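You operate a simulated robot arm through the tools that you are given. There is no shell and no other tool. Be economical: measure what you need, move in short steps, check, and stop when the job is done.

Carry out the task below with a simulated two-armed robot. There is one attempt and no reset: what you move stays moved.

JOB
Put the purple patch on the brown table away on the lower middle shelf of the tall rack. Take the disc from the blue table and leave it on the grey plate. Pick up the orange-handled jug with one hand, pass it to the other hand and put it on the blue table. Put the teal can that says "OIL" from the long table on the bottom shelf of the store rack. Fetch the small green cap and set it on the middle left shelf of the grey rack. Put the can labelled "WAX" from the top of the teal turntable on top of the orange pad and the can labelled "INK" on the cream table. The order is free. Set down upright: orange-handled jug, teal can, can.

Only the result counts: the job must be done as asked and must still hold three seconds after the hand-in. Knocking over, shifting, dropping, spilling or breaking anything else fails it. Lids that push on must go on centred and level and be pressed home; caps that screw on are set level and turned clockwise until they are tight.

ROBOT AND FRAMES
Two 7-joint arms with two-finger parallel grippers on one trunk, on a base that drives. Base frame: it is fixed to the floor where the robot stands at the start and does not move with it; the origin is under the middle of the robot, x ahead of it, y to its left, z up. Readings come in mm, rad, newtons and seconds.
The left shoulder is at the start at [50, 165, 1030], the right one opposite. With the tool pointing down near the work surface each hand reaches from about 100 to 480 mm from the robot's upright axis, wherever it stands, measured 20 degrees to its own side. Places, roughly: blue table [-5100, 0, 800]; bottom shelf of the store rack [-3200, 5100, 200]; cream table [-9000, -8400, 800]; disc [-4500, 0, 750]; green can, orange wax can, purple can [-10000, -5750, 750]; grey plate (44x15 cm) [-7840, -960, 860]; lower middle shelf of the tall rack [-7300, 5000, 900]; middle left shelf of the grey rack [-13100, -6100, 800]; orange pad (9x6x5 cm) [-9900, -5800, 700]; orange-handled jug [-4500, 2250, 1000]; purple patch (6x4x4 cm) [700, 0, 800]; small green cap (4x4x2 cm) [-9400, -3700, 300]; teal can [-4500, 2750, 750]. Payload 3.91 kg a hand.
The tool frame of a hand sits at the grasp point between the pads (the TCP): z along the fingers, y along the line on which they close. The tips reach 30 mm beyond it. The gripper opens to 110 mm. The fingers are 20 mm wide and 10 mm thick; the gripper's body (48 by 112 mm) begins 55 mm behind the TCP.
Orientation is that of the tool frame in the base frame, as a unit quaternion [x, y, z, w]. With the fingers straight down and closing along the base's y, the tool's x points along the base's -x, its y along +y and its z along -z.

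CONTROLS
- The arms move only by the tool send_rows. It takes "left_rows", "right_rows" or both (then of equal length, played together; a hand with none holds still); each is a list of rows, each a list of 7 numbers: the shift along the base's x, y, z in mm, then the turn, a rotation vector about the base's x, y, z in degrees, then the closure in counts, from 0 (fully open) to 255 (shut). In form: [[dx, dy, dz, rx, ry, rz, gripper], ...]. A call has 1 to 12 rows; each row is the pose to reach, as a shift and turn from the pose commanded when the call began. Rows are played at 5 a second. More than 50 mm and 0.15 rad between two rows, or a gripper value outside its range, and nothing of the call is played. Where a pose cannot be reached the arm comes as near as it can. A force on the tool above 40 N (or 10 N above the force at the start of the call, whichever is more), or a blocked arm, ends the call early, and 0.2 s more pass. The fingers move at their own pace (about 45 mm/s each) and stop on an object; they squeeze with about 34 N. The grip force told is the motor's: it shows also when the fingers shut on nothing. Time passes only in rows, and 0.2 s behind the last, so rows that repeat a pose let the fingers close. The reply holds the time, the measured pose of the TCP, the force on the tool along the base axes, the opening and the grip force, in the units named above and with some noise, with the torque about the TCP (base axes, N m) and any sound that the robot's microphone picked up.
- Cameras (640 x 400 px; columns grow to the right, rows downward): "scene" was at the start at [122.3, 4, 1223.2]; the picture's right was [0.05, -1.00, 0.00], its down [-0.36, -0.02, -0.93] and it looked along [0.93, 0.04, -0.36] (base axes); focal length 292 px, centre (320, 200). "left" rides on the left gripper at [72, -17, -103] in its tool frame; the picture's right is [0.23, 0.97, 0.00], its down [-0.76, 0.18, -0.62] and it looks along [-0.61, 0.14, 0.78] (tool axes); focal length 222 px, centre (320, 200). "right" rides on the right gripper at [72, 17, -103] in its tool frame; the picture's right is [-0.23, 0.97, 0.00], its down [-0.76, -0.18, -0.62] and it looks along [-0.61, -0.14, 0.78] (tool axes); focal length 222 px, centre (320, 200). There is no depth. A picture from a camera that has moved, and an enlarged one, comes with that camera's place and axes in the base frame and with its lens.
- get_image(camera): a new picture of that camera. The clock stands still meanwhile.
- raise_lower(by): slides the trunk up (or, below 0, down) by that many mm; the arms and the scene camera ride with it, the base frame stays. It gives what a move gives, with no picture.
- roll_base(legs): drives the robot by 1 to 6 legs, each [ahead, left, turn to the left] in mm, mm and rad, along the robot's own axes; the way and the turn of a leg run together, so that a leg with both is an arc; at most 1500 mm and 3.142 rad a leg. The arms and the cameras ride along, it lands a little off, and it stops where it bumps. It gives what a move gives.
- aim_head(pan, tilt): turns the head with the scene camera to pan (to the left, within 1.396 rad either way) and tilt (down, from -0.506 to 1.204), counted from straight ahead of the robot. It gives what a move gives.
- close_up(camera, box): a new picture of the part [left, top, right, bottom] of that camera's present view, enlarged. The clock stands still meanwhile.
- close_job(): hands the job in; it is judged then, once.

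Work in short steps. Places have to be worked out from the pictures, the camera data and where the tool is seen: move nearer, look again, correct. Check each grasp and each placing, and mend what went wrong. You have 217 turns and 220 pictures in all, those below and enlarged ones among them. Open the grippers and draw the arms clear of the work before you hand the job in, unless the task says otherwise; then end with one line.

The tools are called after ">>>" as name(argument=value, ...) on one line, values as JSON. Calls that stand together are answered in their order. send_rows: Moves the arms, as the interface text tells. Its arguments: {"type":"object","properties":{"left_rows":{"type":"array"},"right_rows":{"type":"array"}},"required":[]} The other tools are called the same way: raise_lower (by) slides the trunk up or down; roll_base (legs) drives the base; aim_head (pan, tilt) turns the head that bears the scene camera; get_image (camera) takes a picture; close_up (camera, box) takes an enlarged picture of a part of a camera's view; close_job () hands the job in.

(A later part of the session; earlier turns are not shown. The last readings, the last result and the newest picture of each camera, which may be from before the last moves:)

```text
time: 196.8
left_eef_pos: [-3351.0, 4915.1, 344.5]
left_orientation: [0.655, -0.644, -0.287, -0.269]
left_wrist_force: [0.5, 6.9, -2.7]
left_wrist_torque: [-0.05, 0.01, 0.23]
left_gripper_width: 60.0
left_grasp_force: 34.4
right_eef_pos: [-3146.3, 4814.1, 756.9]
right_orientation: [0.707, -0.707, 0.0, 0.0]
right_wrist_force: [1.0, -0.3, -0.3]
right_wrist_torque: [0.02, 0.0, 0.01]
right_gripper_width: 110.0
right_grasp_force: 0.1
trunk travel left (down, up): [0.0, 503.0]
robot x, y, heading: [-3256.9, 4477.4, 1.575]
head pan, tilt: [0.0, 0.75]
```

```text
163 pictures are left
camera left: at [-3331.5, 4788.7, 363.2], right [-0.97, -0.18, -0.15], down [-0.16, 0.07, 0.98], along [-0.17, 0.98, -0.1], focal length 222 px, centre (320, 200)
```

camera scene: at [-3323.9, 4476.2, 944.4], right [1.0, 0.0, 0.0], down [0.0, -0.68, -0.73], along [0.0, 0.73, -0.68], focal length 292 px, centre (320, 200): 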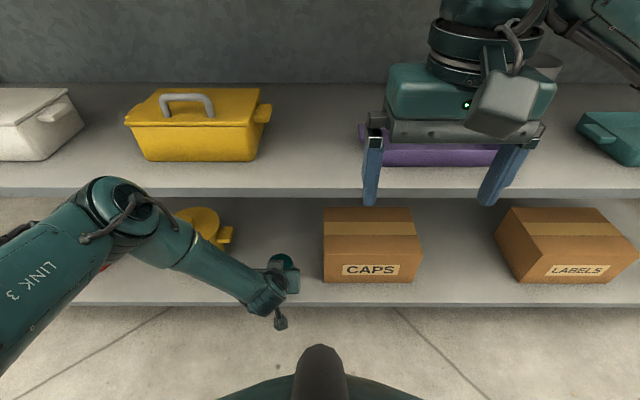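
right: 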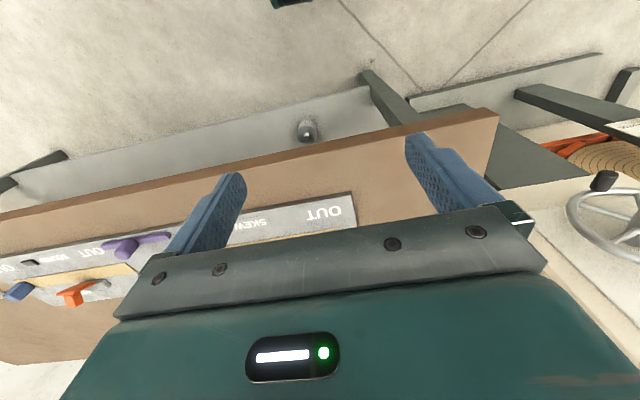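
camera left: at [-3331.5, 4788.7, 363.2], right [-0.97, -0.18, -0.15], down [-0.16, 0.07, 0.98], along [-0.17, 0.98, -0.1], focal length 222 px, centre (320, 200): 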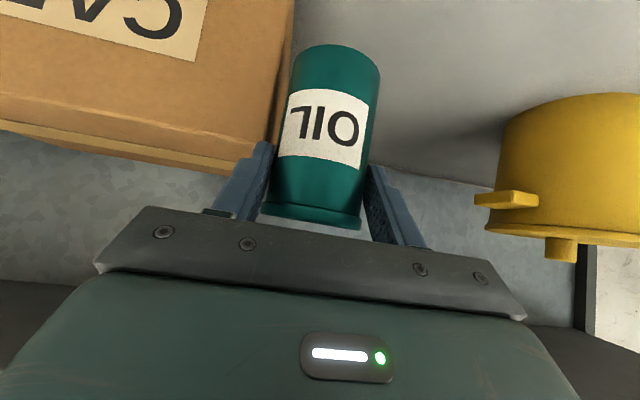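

The arm move stopped early, yet the base moved on — the can now presses lightly at the CAPS box. I back straight off and check the box.

>>> roll_base(legs=[[-120, 0, 0]])

>>> get_image(camera="scene")

>>> get_image(camera="left")

```text
time: 198.0
left_eef_pos: [-3352.1, 4795.5, 346.1]
left_orientation: [0.656, -0.644, -0.287, -0.269]
left_wrist_force: [-0.3, 3.0, -2.3]
left_wrist_torque: [-0.01, -0.02, 0.04]
left_gripper_width: 59.9
left_grasp_force: 34.5
right_eef_pos: [-3145.6, 4694.5, 757.5]
right_orientation: [0.708, -0.706, 0.001, 0.001]
right_wrist_force: [-0.2, -0.6, -0.1]
right_wrist_torque: [0.0, 0.0, 0.03]
right_gripper_width: 109.7
right_grasp_force: 0.1
trunk travel left (down, up): [0.0, 503.0]
robot x, y, heading: [-3255.0, 4358.0, 1.57]
head pan, tilt: [0.0, 0.75]
```

```text
162 pictures are left
camera scene: at [-3256.8, 4470.7, 939.4], right [1.0, 0.0, 0.0], down [0.0, -0.68, -0.73], along [0.0, 0.73, -0.68], focal length 292 px, centre (320, 200)
```

scene: 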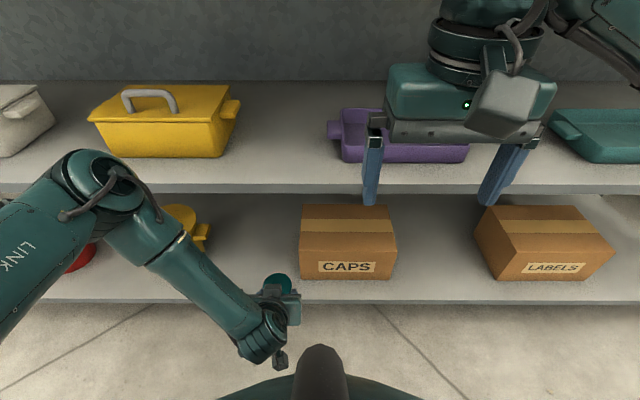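

```text
161 pictures are left
camera left: at [-3331.7, 4668.9, 363.2], right [-0.97, -0.18, -0.15], down [-0.16, 0.07, 0.98], along [-0.17, 0.98, -0.1], focal length 222 px, centre (320, 200)
```

left: 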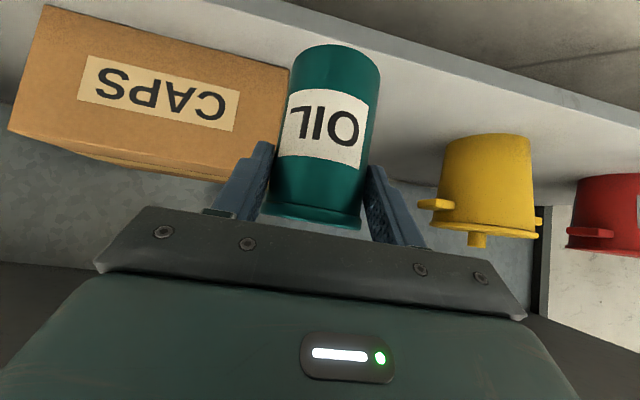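

The CAPS box is unmoved within measurement error. I back off further and test in free space which tool tilt lets the hand get down to z≈270 without nearing my own base.

>>> roll_base(legs=[[-110, 0, 0]])

>>> send_rows(left_rows=[[-20, 40, 0, 0, 0, 0, 255], [-40, 80, 0, 0, 0, 0, 255], [-40, 80, -30, 0, 0, 0, 255], [-40, 80, -60, 0, 0, 0, 255], [-40, 80, -80, 0, 0, 0, 255]])

>>> send_rows(left_rows=[[0, 0, 0, -8, 0, 0, 255], [0, 0, 0, -16, 0, 0, 255], [0, 0, 0, -24, 0, 0, 255], [0, 0, -5, -24, 0, 0, 255]])

>>> get_image(camera="scene")

```text
time: 199.2
left_eef_pos: [-3352.3, 4688.0, 344.3]
left_orientation: [0.656, -0.644, -0.288, -0.269]
left_wrist_force: [-0.1, 0.9, -2.5]
left_wrist_torque: [-0.07, -0.02, -0.03]
left_gripper_width: 60.0
left_grasp_force: 33.9
right_eef_pos: [-3146.7, 4586.1, 757.3]
right_orientation: [0.708, -0.706, 0.0, 0.0]
right_wrist_force: [0.6, -0.7, 0.1]
right_wrist_torque: [0.0, 0.02, 0.0]
right_gripper_width: 109.8
right_grasp_force: 0.1
trunk travel left (down, up): [0.0, 503.0]
robot x, y, heading: [-3255.0, 4247.8, 1.579]
head pan, tilt: [0.0, 0.75]
```

```text
time: 200.4
left_eef_pos: [-3372.8, 4780.5, 270.9]
left_orientation: [0.66, -0.644, -0.289, -0.259]
left_wrist_force: [0.2, 0.3, -1.7]
left_wrist_torque: [-0.04, 0.01, -0.01]
left_gripper_width: 60.0
left_grasp_force: 34.1
left hand out of reach, approached as far as the arm can: row 3, 4, 5
right_eef_pos: [-3146.9, 4586.7, 757.1]
right_orientation: [0.708, -0.707, 0.001, 0.001]
right_wrist_force: [0.2, -1.0, 0.0]
right_wrist_torque: [-0.03, -0.02, 0.0]
right_gripper_width: 109.9
right_grasp_force: 0.1
trunk travel left (down, up): [0.0, 503.0]
robot x, y, heading: [-3257.4, 4251.0, 1.574]
head pan, tilt: [0.0, 0.75]
```

```text
time: 201.4
left_eef_pos: [-3373.8, 4780.3, 266.6]
left_orientation: [0.697, -0.691, -0.147, -0.127]
left_wrist_force: [-0.4, 0.6, -1.7]
left_wrist_torque: [-0.03, 0.01, 0.0]
left_gripper_width: 59.8
left_grasp_force: 34.1
right_eef_pos: [-3147.3, 4586.0, 756.3]
right_orientation: [0.708, -0.707, 0.0, 0.001]
right_wrist_force: [0.4, 1.1, 0.0]
right_wrist_torque: [-0.01, 0.03, -0.03]
right_gripper_width: 110.1
right_grasp_force: 0.1
trunk travel left (down, up): [0.0, 503.0]
robot x, y, heading: [-3252.6, 4248.4, 1.574]
head pan, tilt: [0.0, 0.75]
```

```text
160 pictures are left
camera scene: at [-3256.3, 4363.4, 939.4], right [1.0, 0.0, 0.0], down [0.0, -0.68, -0.73], along [0.0, 0.73, -0.68], focal length 292 px, centre (320, 200)
```

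scene: 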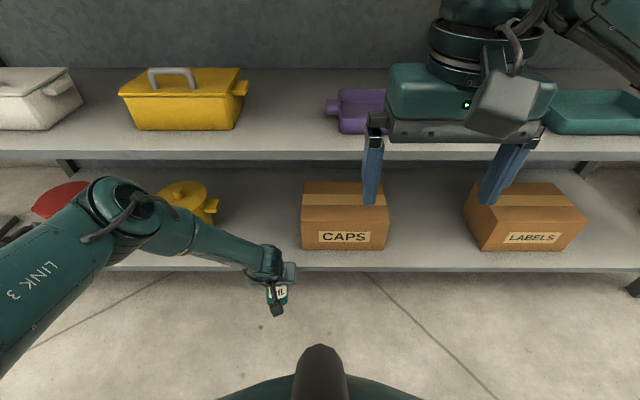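

At lower tilt it reaches freely, and at 45° it still gets to z≈271 with only small drift, which suffices. I restore the tilt, raise, and bring the base back in line with the gap (checking before entering).

>>> send_rows(left_rows=[[0, 0, 30, 8, 0, 0, 255], [0, 0, 60, 16, 0, 0, 255], [0, 0, 90, 24, 0, 0, 255], [0, 0, 120, 24, 0, 0, 255]])

>>> roll_base(legs=[[0, 68, 0]])

>>> get_image(camera="left")

```text
time: 202.4
left_eef_pos: [-3374.1, 4781.2, 386.8]
left_orientation: [0.656, -0.643, -0.288, -0.27]
left_wrist_force: [-1.1, 0.3, -2.7]
left_wrist_torque: [-0.05, -0.02, 0.0]
left_gripper_width: 60.2
left_grasp_force: 34.0
right_eef_pos: [-3147.5, 4587.8, 757.5]
right_orientation: [0.707, -0.707, 0.0, 0.002]
right_wrist_force: [0.0, 0.1, -1.2]
right_wrist_torque: [0.02, 0.01, 0.04]
right_gripper_width: 110.1
right_grasp_force: 0.2
trunk travel left (down, up): [0.0, 503.0]
robot x, y, heading: [-3257.7, 4254.4, 1.574]
head pan, tilt: [0.0, 0.75]
```

```text
time: 203.7
left_eef_pos: [-3441.1, 4780.1, 386.9]
left_orientation: [0.656, -0.644, -0.287, -0.269]
left_wrist_force: [-0.5, 0.4, -2.3]
left_wrist_torque: [-0.04, 0.05, -0.02]
left_gripper_width: 60.0
left_grasp_force: 34.1
right_eef_pos: [-3212.9, 4587.1, 758.0]
right_orientation: [0.708, -0.706, 0.001, 0.001]
right_wrist_force: [0.3, 0.8, 0.3]
right_wrist_torque: [-0.01, 0.0, -0.01]
right_gripper_width: 110.2
right_grasp_force: 0.1
trunk travel left (down, up): [0.0, 503.0]
robot x, y, heading: [-3323.2, 4251.3, 1.574]
head pan, tilt: [0.0, 0.75]
```

```text
159 pictures are left
camera left: at [-3420.9, 4654.3, 404.8], right [-0.97, -0.18, -0.15], down [-0.16, 0.07, 0.98], along [-0.17, 0.98, -0.1], focal length 222 px, centre (320, 200)
```

left: 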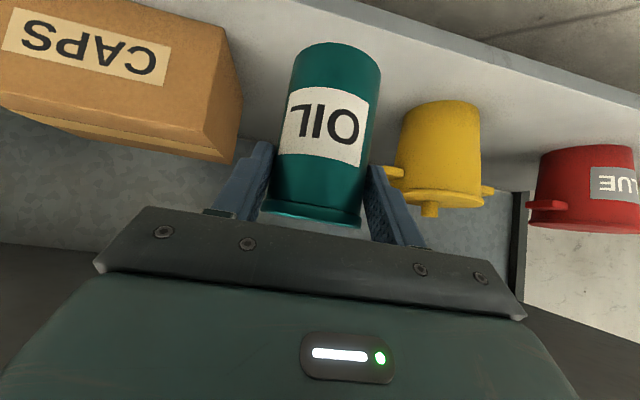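

Aligned with the gap at x≈-3441. I roll ahead 108 mm, then lower in small steps until contact.

>>> roll_base(legs=[[106, 0, 0]])

>>> send_rows(left_rows=[[0, 0, -40, 0, 0, 0, 255], [0, 0, -75, 0, 0, 0, 255], [-4, -2, -95, 0, 0, 0, 255], [-8, -4, -105, 0, 0, 0, 255], [-10, -6, -113, 0, 0, 0, 255], [-12, -8, -120, 0, 0, 0, 255], [-12, -8, -126, 0, 0, 0, 255], [-12, -8, -132, 0, 0, 0, 255], [-12, -8, -138, 0, 0, 0, 255]])

>>> get_image(camera="left")

```text
time: 204.8
left_eef_pos: [-3441.8, 4885.8, 385.4]
left_orientation: [0.656, -0.644, -0.287, -0.269]
left_wrist_force: [-1.1, 0.4, -1.6]
left_wrist_torque: [-0.04, -0.03, 0.0]
left_gripper_width: 59.8
left_grasp_force: 33.5
right_eef_pos: [-3214.6, 4692.6, 757.0]
right_orientation: [0.708, -0.707, 0.0, 0.001]
right_wrist_force: [0.2, -0.2, -0.2]
right_wrist_torque: [-0.02, 0.01, 0.02]
right_gripper_width: 109.9
right_grasp_force: 0.0
trunk travel left (down, up): [0.0, 503.0]
robot x, y, heading: [-3324.7, 4355.0, 1.578]
head pan, tilt: [0.0, 0.75]
```

```text
time: 206.8
left_eef_pos: [-3439.1, 4893.4, 258.3]
left_orientation: [0.659, -0.641, -0.292, -0.263]
left_wrist_force: [-1.6, -3.8, 23.2]
left_wrist_torque: [0.31, -0.52, -0.09]
left_gripper_width: 59.5
left_grasp_force: 34.4
left hand out of reach, approached as far as the arm can: row 3, 4, 5, 6, 7, 8, 9
right_eef_pos: [-3214.8, 4691.1, 757.9]
right_orientation: [0.709, -0.706, 0.0, 0.0]
right_wrist_force: [0.6, -0.5, 0.9]
right_wrist_torque: [0.04, 0.02, -0.01]
right_gripper_width: 109.7
right_grasp_force: 0.1
trunk travel left (down, up): [0.0, 503.0]
robot x, y, heading: [-3324.5, 4355.2, 1.575]
head pan, tilt: [0.0, 0.75]
```

```text
158 pictures are left
camera left: at [-3416.2, 4767.8, 277.8], right [-0.97, -0.2, -0.14], down [-0.15, 0.07, 0.99], along [-0.18, 0.98, -0.1], focal length 222 px, centre (320, 200)
```

left: 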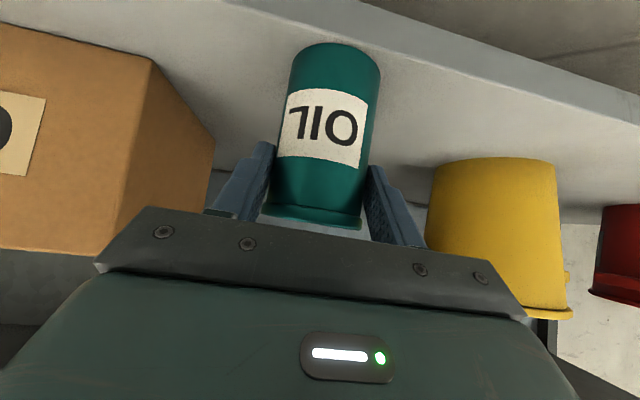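

Contact at z≈258 (shelf ≈189, front edge ≈4867). The can sits just inside the edge, so I lift 10 mm, move 25 mm deeper and lower again.

>>> send_rows(left_rows=[[0, 0, 12, 0, 0, 0, 255], [0, 14, 12, 0, 0, 0, 255], [0, 27, 12, 0, 0, 0, 255], [0, 27, 4, 0, 0, 0, 255], [0, 27, 0, 0, 0, 0, 255], [0, 27, -4, 0, 0, 0, 255]])

```text
time: 208.2
left_eef_pos: [-3437.1, 4920.3, 255.1]
left_orientation: [0.654, -0.643, -0.291, -0.273]
left_wrist_force: [1.4, -0.2, 24.9]
left_wrist_torque: [0.57, -0.82, -0.12]
left_gripper_width: 59.9
left_grasp_force: 33.7
right_eef_pos: [-3214.5, 4690.9, 759.0]
right_orientation: [0.708, -0.707, 0.0, 0.0]
right_wrist_force: [0.2, -0.2, -0.6]
right_wrist_torque: [-0.02, 0.0, -0.03]
right_gripper_width: 110.2
right_grasp_force: 0.1
trunk travel left (down, up): [0.0, 503.0]
robot x, y, heading: [-3323.6, 4356.6, 1.575]
head pan, tilt: [0.0, 0.75]
```

In contact again at y≈4920. I ease the load, open part-way, and retract along the tool axis.

>>> send_rows(left_rows=[[0, 0, 4, 0, 0, 0, 255], [0, 0, 4, 0, 0, 0, 200], [0, 0, 4, 0, 0, 0, 75], [0, 0, 4, 0, 0, 0, 75], [0, 0, 4, 0, 0, 0, 75], [0, -20, 24, 0, 0, 0, 75], [0, -50, 50, 0, 0, 0, 75], [0, -85, 80, 0, 0, 0, 75]])

>>> get_image(camera="left")

```text
time: 210.1
left_eef_pos: [-3432.3, 4833.6, 331.0]
left_orientation: [0.657, -0.644, -0.288, -0.266]
left_wrist_force: [-0.1, -0.4, -0.1]
left_wrist_torque: [-0.01, -0.01, -0.01]
left_gripper_width: 77.8
left_grasp_force: 0.0
left hand out of reach, approached as far as the arm can: row 8
right_eef_pos: [-3216.1, 4692.5, 756.9]
right_orientation: [0.708, -0.706, 0.001, 0.001]
right_wrist_force: [0.4, -1.2, 0.4]
right_wrist_torque: [-0.03, 0.03, -0.04]
right_gripper_width: 109.9
right_grasp_force: 0.0
trunk travel left (down, up): [0.0, 503.0]
robot x, y, heading: [-3322.8, 4356.0, 1.572]
head pan, tilt: [0.0, 0.75]
```

```text
157 pictures are left
camera left: at [-3410.8, 4707.0, 349.5], right [-0.97, -0.19, -0.14], down [-0.16, 0.07, 0.98], along [-0.17, 0.98, -0.1], focal length 222 px, centre (320, 200)
```

left: 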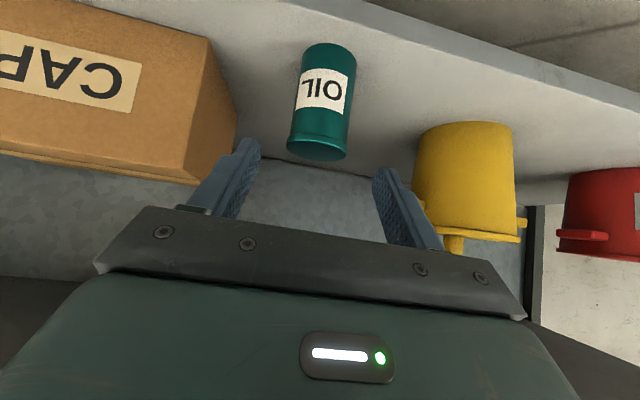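

OIL stands upright on the bottom shelf. I back the base away, raise the trunk and bring the left arm back to a carrying pose.

>>> roll_base(legs=[[-350, 0, 0]])

>>> raise_lower(by=250)

>>> send_rows(left_rows=[[0, 0, 45, 0, 0, 0, 0], [0, 0, 90, 0, 0, 0, 0], [0, 0, 135, 0, 0, 0, 0], [0, 0, 180, 0, 0, 0, 0], [0, 0, 225, 0, 0, 0, 0], [-5, 0, 270, 0, 0, 0, 0], [-10, 0, 315, 0, 0, 0, 0], [-15, 0, 360, 0, 0, 0, 0], [-20, 0, 405, 0, 0, 0, 0], [-25, -20, 440, 0, 0, 0, 0]])

>>> get_image(camera="scene")

```text
time: 212.3
left_eef_pos: [-3432.8, 4484.7, 329.7]
left_orientation: [0.66, -0.642, -0.289, -0.264]
left_wrist_force: [-0.4, 0.0, -1.3]
left_wrist_torque: [-0.02, 0.0, 0.0]
left_gripper_width: 77.7
left_grasp_force: 0.1
right_eef_pos: [-3214.0, 4344.2, 757.7]
right_orientation: [0.709, -0.705, 0.0, 0.0]
right_wrist_force: [0.6, -0.4, -0.2]
right_wrist_torque: [0.01, 0.02, 0.01]
right_gripper_width: 109.9
right_grasp_force: 0.0
trunk travel left (down, up): [0.0, 503.0]
robot x, y, heading: [-3320.9, 4008.1, 1.582]
head pan, tilt: [0.0, 0.75]
```

```text
time: 214.9
left_eef_pos: [-3432.4, 4484.1, 580.2]
left_orientation: [0.66, -0.642, -0.289, -0.264]
left_wrist_force: [0.7, -0.2, 0.3]
left_wrist_torque: [0.0, 0.03, 0.02]
left_gripper_width: 77.6
left_grasp_force: 0.0
right_eef_pos: [-3214.2, 4343.3, 1008.3]
right_orientation: [0.71, -0.704, 0.001, 0.001]
right_wrist_force: [0.2, 0.0, 0.3]
right_wrist_torque: [0.02, 0.0, 0.02]
right_gripper_width: 110.1
right_grasp_force: 0.2
trunk travel left (down, up): [-250.0, 253.0]
robot x, y, heading: [-3320.3, 4003.9, 1.578]
head pan, tilt: [0.0, 0.75]
```

```text
time: 217.1
left_eef_pos: [-3458.6, 4463.2, 1022.0]
left_orientation: [0.66, -0.641, -0.289, -0.264]
left_wrist_force: [-0.3, -0.1, -0.6]
left_wrist_torque: [0.0, -0.02, 0.04]
left_gripper_width: 110.2
left_grasp_force: 0.0
right_eef_pos: [-3213.8, 4344.4, 1007.5]
right_orientation: [0.71, -0.704, 0.001, 0.001]
right_wrist_force: [0.0, 0.7, -0.7]
right_wrist_torque: [-0.02, -0.01, -0.01]
right_gripper_width: 110.0
right_grasp_force: 0.1
trunk travel left (down, up): [-250.0, 253.0]
robot x, y, heading: [-3319.7, 4007.0, 1.59]
head pan, tilt: [0.0, 0.75]
```

```text
156 pictures are left
camera scene: at [-3322.2, 4119.6, 1189.4], right [1.0, 0.01, 0.0], down [0.01, -0.68, -0.73], along [-0.01, 0.73, -0.68], focal length 292 px, centre (320, 200)
```

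scene: 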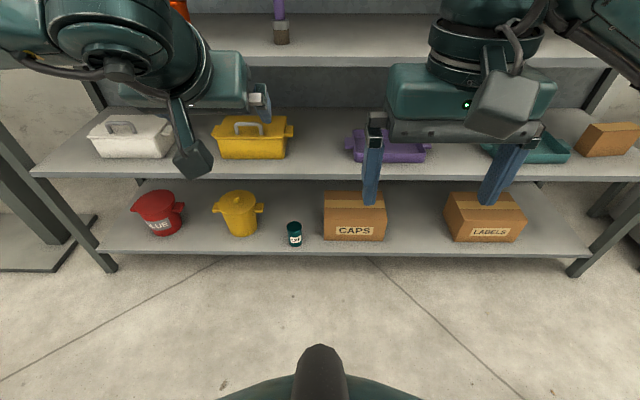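

OIL is on the shelf and the neighbours look undisturbed. I straighten the left tool, then drive to the east side of the bench where the jug stands.

>>> send_rows(left_rows=[[0, -20, 10, -8, 0, 0, 0], [0, -40, 20, -16, 0, 0, 0], [0, -60, 35, -24, 0, 0, 0], [0, -70, 50, -32, 0, 0, 0], [0, -75, 60, -40, 0, 0, 0], [0, -75, 65, -46, 0, 0, 0]])

>>> roll_base(legs=[[0, 0, -3.141], [1000, 0, 0], [830, 0, 0], [0, 0, -1.1]])

>>> aim_head(pan=0.0, tilt=0.45)

>>> get_image(camera="scene")

```text
time: 218.5
left_eef_pos: [-3458.0, 4388.7, 1086.0]
left_orientation: [0.71, -0.704, -0.015, 0.015]
left_wrist_force: [0.0, 0.7, -0.7]
left_wrist_torque: [-0.03, 0.0, -0.01]
left_gripper_width: 110.0
left_grasp_force: 0.0
right_eef_pos: [-3213.7, 4343.7, 1005.9]
right_orientation: [0.71, -0.704, 0.001, 0.001]
right_wrist_force: [-0.7, -0.3, 0.5]
right_wrist_torque: [0.0, -0.01, -0.01]
right_gripper_width: 109.9
right_grasp_force: 0.1
trunk travel left (down, up): [-250.0, 253.0]
robot x, y, heading: [-3323.3, 4006.0, 1.584]
head pan, tilt: [0.0, 0.75]
```

```text
time: 230.0
left_eef_pos: [-3199.4, 2855.0, 1113.9]
left_orientation: [0.69, 0.722, -0.011, 0.047]
left_wrist_force: [0.8, -0.1, 0.3]
left_wrist_torque: [-0.03, 0.0, 0.0]
left_gripper_width: 110.0
left_grasp_force: 0.1
right_eef_pos: [-3445.6, 2888.9, 1012.0]
right_orientation: [0.693, 0.72, -0.001, 0.008]
right_wrist_force: [-0.4, -1.2, 0.0]
right_wrist_torque: [-0.01, -0.01, -0.01]
right_gripper_width: 109.9
right_grasp_force: 0.1
trunk travel left (down, up): [-250.0, 253.0]
robot x, y, heading: [-3339.0, 3215.0, -1.527]
head pan, tilt: [0.0, 0.75]
stopped in leg 2: the robot was blocked; the commanded pose is now the measured one
```

```text
time: 230.8
left_eef_pos: [-3199.6, 2855.2, 1114.6]
left_orientation: [0.691, 0.721, -0.012, 0.046]
left_wrist_force: [-0.1, -0.3, 0.4]
left_wrist_torque: [0.03, -0.02, 0.02]
left_gripper_width: 109.9
left_grasp_force: 0.1
right_eef_pos: [-3446.3, 2889.8, 1012.9]
right_orientation: [0.695, 0.719, -0.001, 0.01]
right_wrist_force: [-0.9, -0.4, 0.0]
right_wrist_torque: [-0.01, -0.01, 0.0]
right_gripper_width: 109.8
right_grasp_force: 0.0
trunk travel left (down, up): [-250.0, 253.0]
robot x, y, heading: [-3340.5, 3216.0, -1.531]
head pan, tilt: [0.0, 0.45]
```

```text
155 pictures are left
camera scene: at [-3344.8, 3110.8, 1217.8], right [-1.0, -0.04, -0.01], down [-0.01, 0.42, -0.91], along [0.04, -0.91, -0.42], focal length 292 px, centre (320, 200)
```

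scene: 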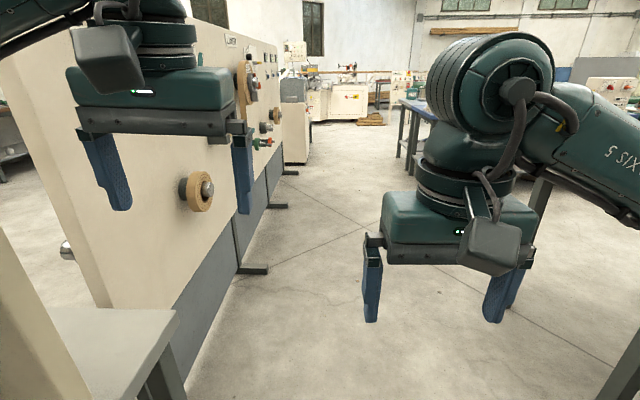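

Something on the left blocked me: the small bench/partition is nearer than I judged. I back off at once, and look at the left.

>>> roll_base(legs=[[-150, 0, 0], [0, -250, 0]])

>>> aim_head(pan=0.7, tilt=0.5)

>>> get_image(camera="scene")

```text
time: 234.6
left_eef_pos: [-3450.7, 2981.2, 1099.7]
left_orientation: [0.692, 0.721, -0.004, 0.031]
left_wrist_force: [0.7, 0.3, -0.2]
left_wrist_torque: [0.02, -0.01, -0.02]
left_gripper_width: 109.9
left_grasp_force: 0.1
right_eef_pos: [-3698.0, 3019.2, 1007.9]
right_orientation: [0.696, 0.719, 0.0, -0.001]
right_wrist_force: [0.0, 0.1, -0.5]
right_wrist_torque: [0.0, 0.0, -0.02]
right_gripper_width: 109.9
right_grasp_force: 0.1
trunk travel left (down, up): [-250.0, 253.0]
robot x, y, heading: [-3600.3, 3356.8, -1.537]
head pan, tilt: [0.0, 0.45]
```

```text
time: 235.7
left_eef_pos: [-3452.6, 2982.6, 1100.8]
left_orientation: [0.693, 0.72, -0.003, 0.03]
left_wrist_force: [-0.1, 0.2, -0.1]
left_wrist_torque: [-0.02, 0.01, 0.0]
left_gripper_width: 109.9
left_grasp_force: 0.0
right_eef_pos: [-3699.5, 3018.2, 1006.8]
right_orientation: [0.696, 0.718, 0.001, -0.001]
right_wrist_force: [-0.5, -0.5, 0.3]
right_wrist_torque: [-0.01, 0.0, 0.04]
right_gripper_width: 109.9
right_grasp_force: 0.0
trunk travel left (down, up): [-250.0, 253.0]
robot x, y, heading: [-3598.0, 3356.3, -1.532]
head pan, tilt: [0.7, 0.499]
```

```text
154 pictures are left
camera scene: at [-3536.9, 3260.6, 1211.4], right [-0.74, -0.67, 0.0], down [-0.32, 0.36, -0.88], along [0.59, -0.65, -0.48], focal length 292 px, centre (320, 200)
```

scene: 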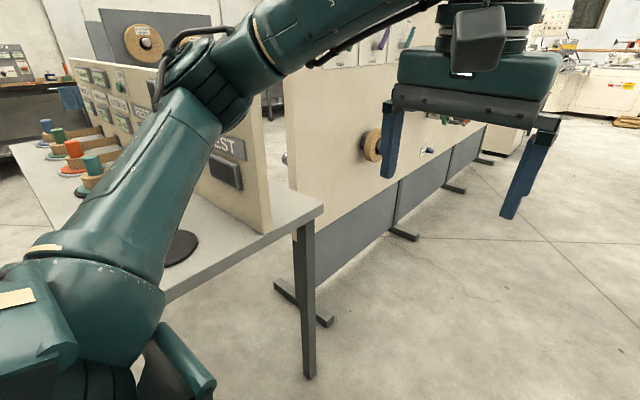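

The bench corner is near x≈-3050; nothing appears displaced. I keep further west and continue to about (-3700, 2180), then turn toward the jug.

>>> roll_base(legs=[[0, -130, -0.039], [1180, 0, 0], [0, 0, -1.07]])

>>> aim_head(pan=-0.3, tilt=0.5)

>>> get_image(camera="scene")

```text
time: 245.7
left_eef_pos: [-4009.6, 1878.3, 1102.2]
left_orientation: [0.968, 0.249, -0.019, 0.025]
left_wrist_force: [-0.3, -0.1, 1.0]
left_wrist_torque: [0.02, 0.02, -0.01]
left_gripper_width: 110.2
left_grasp_force: 0.0
right_eef_pos: [-4088.0, 2115.7, 1006.7]
right_orientation: [0.969, 0.245, 0.001, 0.001]
right_wrist_force: [0.6, -0.5, -0.4]
right_wrist_torque: [0.06, -0.03, -0.03]
right_gripper_width: 109.9
right_grasp_force: 0.1
trunk travel left (down, up): [-250.0, 253.0]
robot x, y, heading: [-3740.4, 2174.5, -2.644]
head pan, tilt: [0.7, 0.499]
```

```text
time: 247.0
left_eef_pos: [-4010.4, 1878.9, 1101.3]
left_orientation: [0.968, 0.25, -0.019, 0.024]
left_wrist_force: [0.0, -0.2, -0.4]
left_wrist_torque: [0.0, 0.01, 0.0]
left_gripper_width: 109.8
left_grasp_force: 0.0
right_eef_pos: [-4087.9, 2115.1, 1008.1]
right_orientation: [0.969, 0.245, 0.001, 0.0]
right_wrist_force: [0.2, 0.5, -0.4]
right_wrist_torque: [0.0, 0.03, 0.02]
right_gripper_width: 110.2
right_grasp_force: 0.1
trunk travel left (down, up): [-250.0, 253.0]
robot x, y, heading: [-3740.3, 2174.1, -2.645]
head pan, tilt: [-0.3, 0.499]
```

```text
153 pictures are left
camera scene: at [-3854.5, 2145.5, 1211.4], right [-0.2, 0.98, 0.0], down [0.47, 0.09, -0.88], along [-0.86, -0.17, -0.48], focal length 292 px, centre (320, 200)
```

scene: 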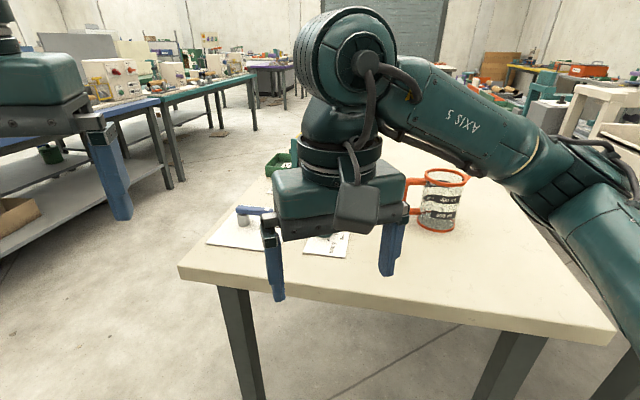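

I zoom in on the jug to see the handle and contents.

>>> close_up(camera="scene", box=[380, 150, 508, 230])

```text
5.00 times, centred on (444, 190) of scene
camera zoom: at [-3854.5, 2145.5, 1211.4], right [-0.2, 0.98, 0.0], down [0.47, 0.09, -0.88], along [-0.86, -0.17, -0.48], focal length 1460 px, centre (-300, 250)
```

zoom: 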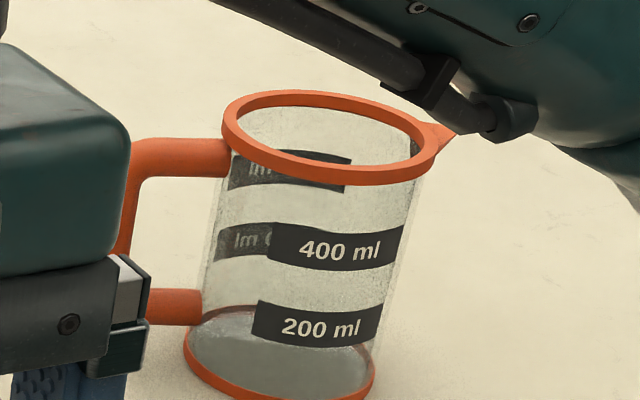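

The jug is empty: body ≈92 mm, rim ≈98 mm, a round-bar handle toward −y and the spout toward +y. Plan: the right hand grips the body from above, closing along x; the left takes the handle at the blue table. I move the base in, right shoulder forward.

>>> roll_base(legs=[[195, -120, 0]])

>>> send_rows(right_rows=[[0, 0, 30, 0, 0, -8, 0], [0, 20, 60, 0, 0, -16, 0], [0, 40, 80, 0, 0, -24, 0], [-10, 60, 80, 0, 0, -32, 0], [-20, 80, 80, 0, 0, -40, 0], [-30, 100, 80, 0, 0, -48, 0], [-40, 120, 80, 0, 0, -56, 0], [-50, 140, 80, 0, 0, -61, 0]])

>>> get_image(camera="right")

>>> get_image(camera="scene")

```text
time: 248.7
left_eef_pos: [-4240.3, 1892.4, 1100.1]
left_orientation: [0.968, 0.248, -0.018, 0.025]
left_wrist_force: [-0.6, -0.2, -0.4]
left_wrist_torque: [-0.02, 0.01, -0.01]
left_gripper_width: 110.0
left_grasp_force: 0.1
right_eef_pos: [-4318.2, 2131.6, 1007.4]
right_orientation: [0.97, 0.245, 0.001, 0.001]
right_wrist_force: [-0.9, 0.5, 0.3]
right_wrist_torque: [-0.02, 0.0, -0.02]
right_gripper_width: 109.8
right_grasp_force: 0.0
trunk travel left (down, up): [-250.0, 253.0]
robot x, y, heading: [-3965.4, 2193.3, -2.648]
head pan, tilt: [-0.3, 0.499]
```

```text
time: 250.5
left_eef_pos: [-4239.7, 1894.0, 1101.0]
left_orientation: [0.968, 0.248, -0.019, 0.024]
left_wrist_force: [-0.3, -0.6, -0.7]
left_wrist_torque: [0.02, 0.02, -0.01]
left_gripper_width: 109.9
left_grasp_force: 0.0
right_eef_pos: [-4366.2, 2272.4, 1086.9]
right_orientation: [0.959, -0.282, 0.0, -0.001]
right_wrist_force: [0.0, -0.4, 1.2]
right_wrist_torque: [0.02, 0.0, -0.02]
right_gripper_width: 110.0
right_grasp_force: 0.1
trunk travel left (down, up): [-250.0, 253.0]
robot x, y, heading: [-3969.3, 2193.8, -2.645]
head pan, tilt: [-0.3, 0.499]
```

```text
151 pictures are left
camera right: at [-4316.2, 2218.4, 1191.2], right [-0.72, -0.7, 0.0], down [-0.54, 0.56, 0.62], along [-0.43, 0.45, -0.78], focal length 222 px, centre (320, 200)
```

right: 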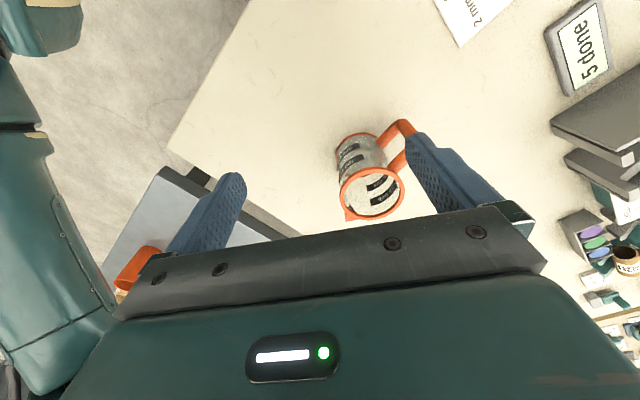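

```text
150 pictures are left
camera scene: at [-4083.9, 2160.8, 1211.4], right [-0.19, 0.98, 0.0], down [0.47, 0.09, -0.88], along [-0.86, -0.17, -0.48], focal length 292 px, centre (320, 200)
```

scene: 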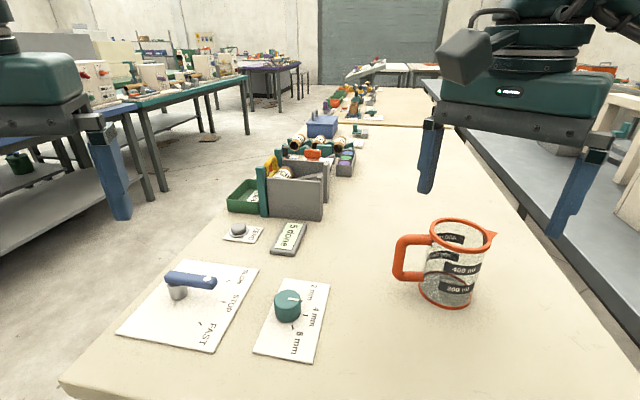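

I turned the wrong way: closing should lie along x, so I need +122° from here. Both views agree on the jug axis ≈(-4497, 2304), rim z≈937. I turn back in two calls while moving over it.

>>> send_rows(right_rows=[[0, 0, 0, 0, 0, 8, 0], [0, 0, 0, 0, 0, 16, 0], [0, 0, 0, 0, 0, 24, 0], [0, 0, 0, 0, 0, 32, 0], [0, 0, 0, 0, 0, 40, 0], [0, 0, 0, 0, 0, 48, 0], [0, 0, 0, 0, 0, 56, 0], [0, 0, 0, 0, 0, 64, 0]])

>>> send_rows(right_rows=[[-15, 4, 0, 0, 0, 8, 0], [-30, 8, 0, 0, 0, 16, 0], [-45, 12, 0, 0, 0, 24, 0], [-60, 16, 0, 0, 0, 32, 0], [-80, 20, 0, 0, 0, 40, 0], [-100, 26, 0, 0, 0, 48, 0], [-131, 32, 0, 0, 0, 56, 0], [-131, 32, -20, 0, 0, 59, 0]])

>>> get_image(camera="right")

>>> get_image(camera="scene")

```text
time: 252.3
left_eef_pos: [-4240.3, 1893.7, 1100.8]
left_orientation: [0.968, 0.249, -0.019, 0.025]
left_wrist_force: [-0.4, -0.3, 0.3]
left_wrist_torque: [0.01, 0.0, -0.01]
left_gripper_width: 109.8
left_grasp_force: 0.0
right_eef_pos: [-4367.3, 2270.9, 1087.8]
right_orientation: [0.962, 0.271, 0.001, 0.0]
right_wrist_force: [-0.2, 0.0, 0.3]
right_wrist_torque: [0.03, -0.01, 0.01]
right_gripper_width: 109.8
right_grasp_force: 0.0
trunk travel left (down, up): [-250.0, 253.0]
robot x, y, heading: [-3967.5, 2190.1, -2.643]
head pan, tilt: [-0.3, 0.499]
```

```text
time: 254.1
left_eef_pos: [-4240.3, 1892.9, 1100.8]
left_orientation: [0.968, 0.249, -0.02, 0.025]
left_wrist_force: [0.5, 0.1, 0.8]
left_wrist_torque: [-0.01, 0.0, -0.01]
left_gripper_width: 110.0
left_grasp_force: 0.0
right_eef_pos: [-4380.3, 2230.7, 1037.2]
right_orientation: [0.707, 0.708, 0.0, -0.001]
right_wrist_force: [0.4, -0.2, 0.7]
right_wrist_torque: [0.0, -0.03, 0.01]
right_gripper_width: 110.1
right_grasp_force: 0.1
right hand out of reach, approached as far as the arm can: row 5, 6, 7, 8
trunk travel left (down, up): [-250.0, 253.0]
robot x, y, heading: [-3967.9, 2192.1, -2.645]
head pan, tilt: [-0.3, 0.499]
```

```text
149 pictures are left
camera right: at [-4364.9, 2304.3, 1141.5], right [0.97, -0.23, 0.0], down [-0.18, -0.76, 0.62], along [-0.14, -0.61, -0.78], focal length 222 px, centre (320, 200)
```

right: 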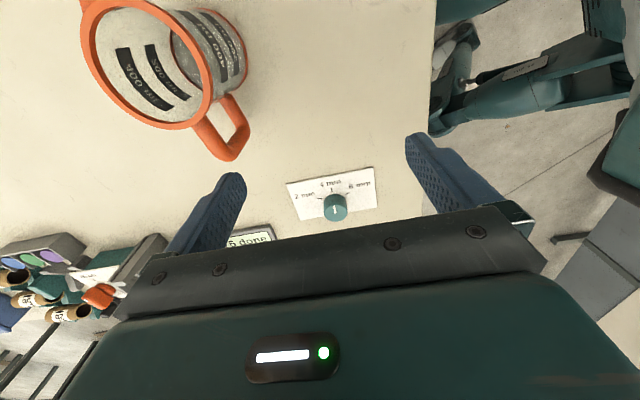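

```text
148 pictures are left
camera scene: at [-4084.0, 2160.5, 1211.4], right [-0.19, 0.98, 0.0], down [0.47, 0.09, -0.88], along [-0.86, -0.17, -0.48], focal length 292 px, centre (320, 200)
```

scene: 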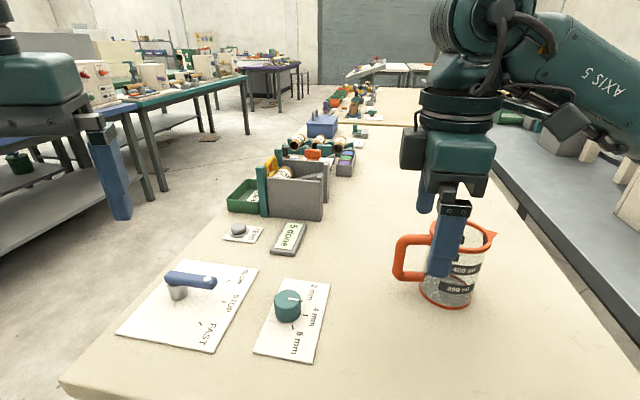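

Too far at that height: the wrist is well above the shoulder. I raise the trunk 180 mm, turn 0.29 further left to bring the right shoulder forward, and move the base a little nearer.

>>> raise_lower(by=180)

>>> roll_base(legs=[[0, 0, 0.295], [0, -42, 0]])

>>> get_image(camera="scene")

```text
time: 256.1
left_eef_pos: [-4239.6, 1892.3, 1281.2]
left_orientation: [0.968, 0.247, -0.019, 0.025]
left_wrist_force: [-0.1, 0.3, -0.6]
left_wrist_torque: [-0.01, 0.01, 0.05]
left_gripper_width: 110.0
left_grasp_force: 0.0
right_eef_pos: [-4381.4, 2232.1, 1218.0]
right_orientation: [0.707, 0.707, 0.0, 0.0]
right_wrist_force: [-0.2, -0.9, -0.9]
right_wrist_torque: [0.01, 0.0, 0.0]
right_gripper_width: 109.8
right_grasp_force: 0.0
trunk travel left (down, up): [-430.0, 73.0]
robot x, y, heading: [-3968.2, 2194.0, -2.645]
head pan, tilt: [-0.3, 0.499]
```

```text
time: 258.1
left_eef_pos: [-4172.8, 1857.0, 1280.4]
left_orientation: [0.922, 0.386, -0.015, 0.027]
left_wrist_force: [-0.5, -0.2, -0.2]
left_wrist_torque: [0.0, 0.01, -0.05]
left_gripper_width: 109.7
left_grasp_force: 0.1
right_eef_pos: [-4404.4, 2141.2, 1217.8]
right_orientation: [0.596, 0.803, -0.001, -0.001]
right_wrist_force: [-1.2, 0.2, 0.0]
right_wrist_torque: [-0.02, -0.05, -0.03]
right_gripper_width: 109.9
right_grasp_force: 0.0
trunk travel left (down, up): [-430.0, 73.0]
robot x, y, heading: [-3997.6, 2222.0, -2.355]
head pan, tilt: [-0.3, 0.499]
```

```text
147 pictures are left
camera scene: at [-4100.2, 2158.7, 1391.4], right [-0.47, 0.88, 0.0], down [0.42, 0.22, -0.88], along [-0.78, -0.41, -0.48], focal length 292 px, centre (320, 200)
```

scene: 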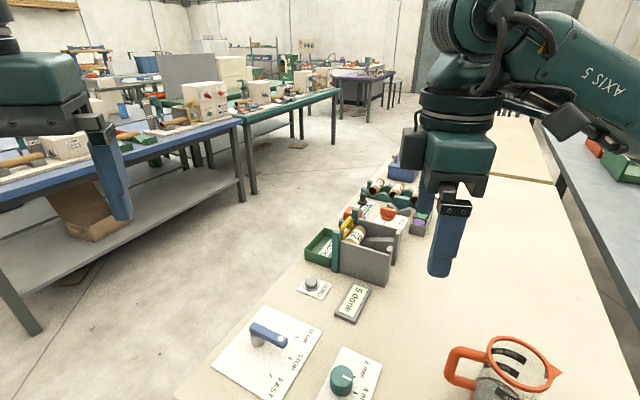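

Closing axis is now 17° off x, which is fine (handle and spout stay clear). I move over the jug while coming down to z≈1010.

>>> send_rows(right_rows=[[-15, 27, -25, 0, 0, 0, 0], [-30, 54, -50, 0, 0, 0, 0], [-46, 81, -80, 0, 0, 0, 0], [-62, 108, -115, 0, 0, 0, 0], [-78, 135, -150, 0, 0, 0, 0], [-93, 163, -180, 0, 0, 0, 0], [-93, 163, -207, 0, 0, 0, 0]])

>>> get_image(camera="right")

>>> aim_head(pan=-0.75, tilt=0.7)

>>> get_image(camera="scene")

```text
time: 259.7
left_eef_pos: [-4172.2, 1857.2, 1282.2]
left_orientation: [0.922, 0.387, -0.016, 0.027]
left_wrist_force: [-0.2, -0.2, -0.6]
left_wrist_torque: [0.0, 0.02, -0.03]
left_gripper_width: 110.1
left_grasp_force: 0.1
right_eef_pos: [-4377.7, 2229.3, 1087.6]
right_orientation: [0.6, 0.8, 0.001, 0.0]
right_wrist_force: [0.4, -0.5, -0.1]
right_wrist_torque: [-0.04, 0.02, 0.0]
right_gripper_width: 109.9
right_grasp_force: 0.1
right hand out of reach, approached as far as the arm can: row 1, 2, 3, 4, 5, 6, 7
trunk travel left (down, up): [-430.0, 73.0]
robot x, y, heading: [-3998.8, 2221.0, -2.358]
head pan, tilt: [-0.3, 0.499]
```

```text
146 pictures are left
camera right: at [-4383.5, 2303.5, 1191.1], right [1.0, 0.05, 0.0], down [0.04, -0.78, 0.62], along [0.03, -0.62, -0.78], focal length 222 px, centre (320, 200)
```

right: 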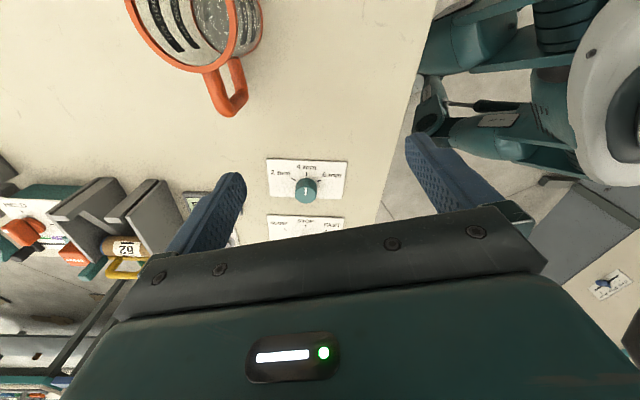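

```text
time: 260.6
left_eef_pos: [-4172.4, 1857.0, 1281.5]
left_orientation: [0.922, 0.387, -0.015, 0.028]
left_wrist_force: [-0.1, 0.5, 0.2]
left_wrist_torque: [0.01, 0.01, 0.04]
left_gripper_width: 109.9
left_grasp_force: 0.1
right_eef_pos: [-4378.6, 2228.7, 1086.8]
right_orientation: [0.599, 0.801, 0.001, 0.001]
right_wrist_force: [0.2, -0.1, -0.2]
right_wrist_torque: [-0.04, -0.02, -0.03]
right_gripper_width: 110.0
right_grasp_force: 0.1
trunk travel left (down, up): [-430.0, 73.0]
robot x, y, heading: [-4001.0, 2219.5, -2.349]
head pan, tilt: [-0.75, 0.7]
```

```text
145 pictures are left
camera scene: at [-4104.4, 2197.7, 1373.7], right [-0.04, 1.0, 0.0], down [0.64, 0.03, -0.77], along [-0.76, -0.03, -0.64], focal length 292 px, centre (320, 200)
```

scene: 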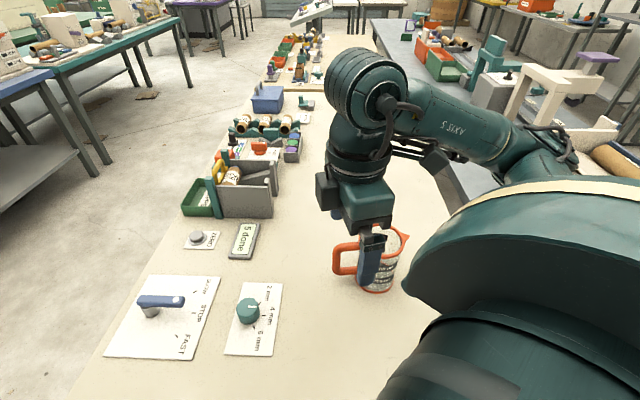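

The limit comes from the wrist yaw. At this heading the tool's natural closing axis lies 45° off the handle, which already clears handle and spout, so I turn back to it and reach over the jug.

>>> send_rows(right_rows=[[0, 0, 0, 0, 0, -8, 0], [0, 0, 0, 0, 0, -16, 0], [0, 0, 0, 0, 0, -24, 0], [0, 0, 0, 0, 0, -32, 0], [0, 0, 0, 0, 0, -40, 0], [0, 0, 0, 0, 0, -48, 0], [0, 0, 0, 0, 0, -56, 0], [0, 0, 0, 0, 0, -60, 0], [-35, 22, -15, 0, 0, -60, 0], [-70, 45, -30, 0, 0, -60, 0], [-100, 62, -50, 0, 0, -60, 0], [-119, 75, -77, 0, 0, -60, 0]])

>>> get_image(camera="right")

>>> get_image(camera="scene")

```text
time: 263.2
left_eef_pos: [-4173.3, 1858.4, 1282.8]
left_orientation: [0.922, 0.386, -0.016, 0.027]
left_wrist_force: [0.4, 1.2, -0.9]
left_wrist_torque: [0.0, -0.02, 0.0]
left_gripper_width: 109.9
left_grasp_force: 0.1
right_eef_pos: [-4493.7, 2305.4, 1011.4]
right_orientation: [0.918, 0.397, 0.0, 0.0]
right_wrist_force: [-0.1, -0.2, -0.6]
right_wrist_torque: [0.03, -0.08, -0.02]
right_gripper_width: 110.3
right_grasp_force: 0.0
trunk travel left (down, up): [-430.0, 73.0]
robot x, y, heading: [-3998.3, 2222.5, -2.353]
head pan, tilt: [-0.75, 0.7]
```

```text
144 pictures are left
camera right: at [-4432.5, 2346.7, 1115.3], right [0.55, -0.83, 0.0], down [-0.65, -0.43, 0.62], along [-0.52, -0.35, -0.78], focal length 222 px, centre (320, 200)
```

right: 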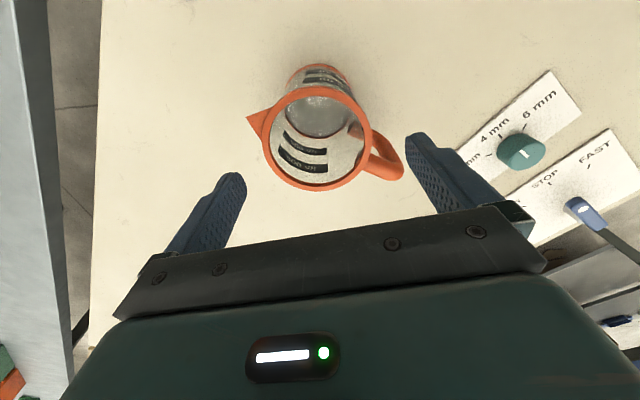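

```text
143 pictures are left
camera scene: at [-4104.6, 2197.8, 1373.6], right [-0.04, 1.0, 0.0], down [0.64, 0.02, -0.76], along [-0.76, -0.03, -0.64], focal length 292 px, centre (320, 200)
```

scene: 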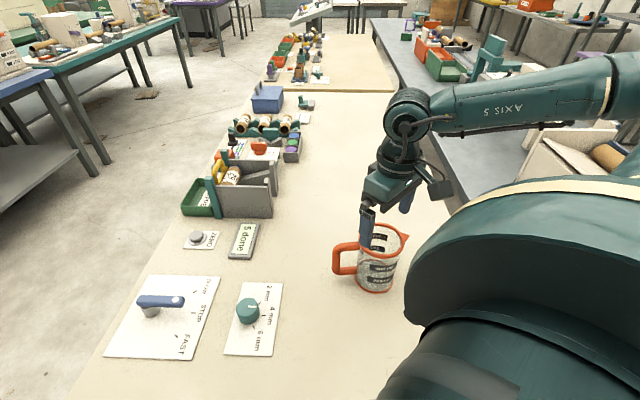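

Over the jug. The rim centre measures (-4497, 2305) and is 92 mm wide, but the handle is only 36° from one finger, so I turn +12° more and descend, watching the force.

>>> send_rows(right_rows=[[-3, 0, 0, 0, 0, 6, 0], [-3, 0, 0, 0, 0, 12, 0], [-3, 0, -20, 0, 0, 12, 0], [-3, 0, -35, 0, 0, 12, 0]])

>>> get_image(camera="right")

```text
time: 264.2
left_eef_pos: [-4172.7, 1856.5, 1281.2]
left_orientation: [0.922, 0.386, -0.015, 0.027]
left_wrist_force: [-0.1, 0.5, -0.3]
left_wrist_torque: [0.02, 0.0, -0.04]
left_gripper_width: 109.9
left_grasp_force: 0.0
right_eef_pos: [-4495.2, 2304.2, 975.9]
right_orientation: [0.871, 0.491, -0.001, -0.001]
right_wrist_force: [-0.3, 0.3, 0.4]
right_wrist_torque: [-0.04, 0.03, -0.02]
right_gripper_width: 109.8
right_grasp_force: 0.0
trunk travel left (down, up): [-430.0, 73.0]
robot x, y, heading: [-3996.3, 2222.2, -2.354]
head pan, tilt: [-0.75, 0.7]
```

```text
142 pictures are left
camera right: at [-4445.1, 2357.4, 1080.3], right [0.72, -0.7, 0.0], down [-0.55, -0.56, 0.62], along [-0.44, -0.44, -0.78], focal length 222 px, centre (320, 200)
```

right: 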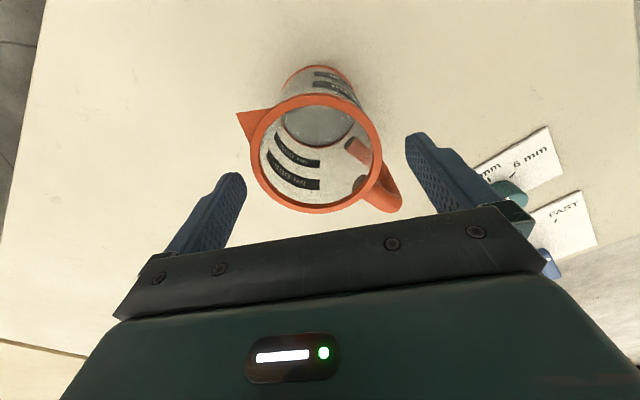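

The rim centre is now at (-4498, 2308). I correct by 3 mm and descend in small steps.

>>> send_rows(right_rows=[[-3, 4, -15, 0, 0, 0, 0], [-3, 4, -30, 0, 0, 0, 0], [-3, 4, -45, 0, 0, 0, 0], [-3, 4, -60, 0, 0, 0, 0], [-3, 4, -72, 0, 0, 0, 0], [-3, 4, -78, 0, 0, 0, 0]])

>>> get_image(camera="right")

>>> close_up(camera="scene", box=[300, 130, 460, 310])

```text
time: 265.6
left_eef_pos: [-4172.0, 1856.6, 1281.1]
left_orientation: [0.921, 0.387, -0.015, 0.028]
left_wrist_force: [0.1, -1.2, -0.3]
left_wrist_torque: [0.01, 0.05, 0.03]
left_gripper_width: 110.1
left_grasp_force: 0.0
right_eef_pos: [-4500.4, 2308.2, 898.6]
right_orientation: [0.871, 0.492, 0.001, 0.0]
right_wrist_force: [0.0, 1.0, 0.5]
right_wrist_torque: [0.0, 0.04, -0.03]
right_gripper_width: 110.1
right_grasp_force: 0.1
trunk travel left (down, up): [-430.0, 73.0]
robot x, y, heading: [-3999.8, 2222.7, -2.356]
head pan, tilt: [-0.75, 0.7]
```

```text
141 pictures are left
camera right: at [-4449.0, 2362.1, 1002.5], right [0.71, -0.7, 0.0], down [-0.55, -0.56, 0.62], along [-0.44, -0.45, -0.78], focal length 222 px, centre (320, 200)
```

right: 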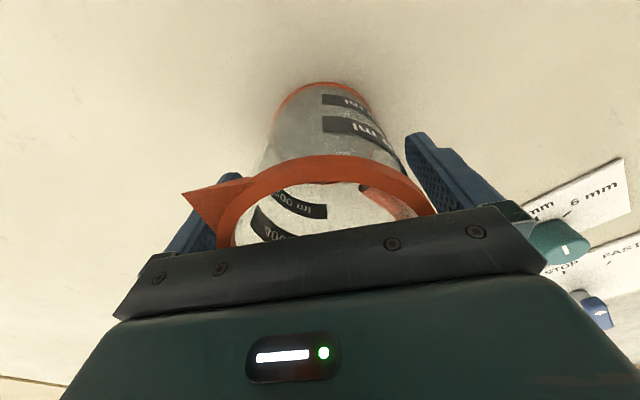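

```text
2.22 times, centred on (380, 220) of scene
camera zoom: at [-4104.4, 2197.8, 1373.7], right [-0.04, 1.0, 0.0], down [0.64, 0.02, -0.76], along [-0.76, -0.03, -0.64], focal length 649 px, centre (187, 156)
```

zoom: 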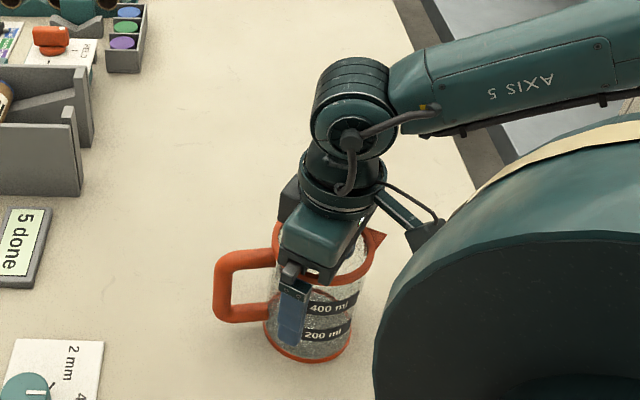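

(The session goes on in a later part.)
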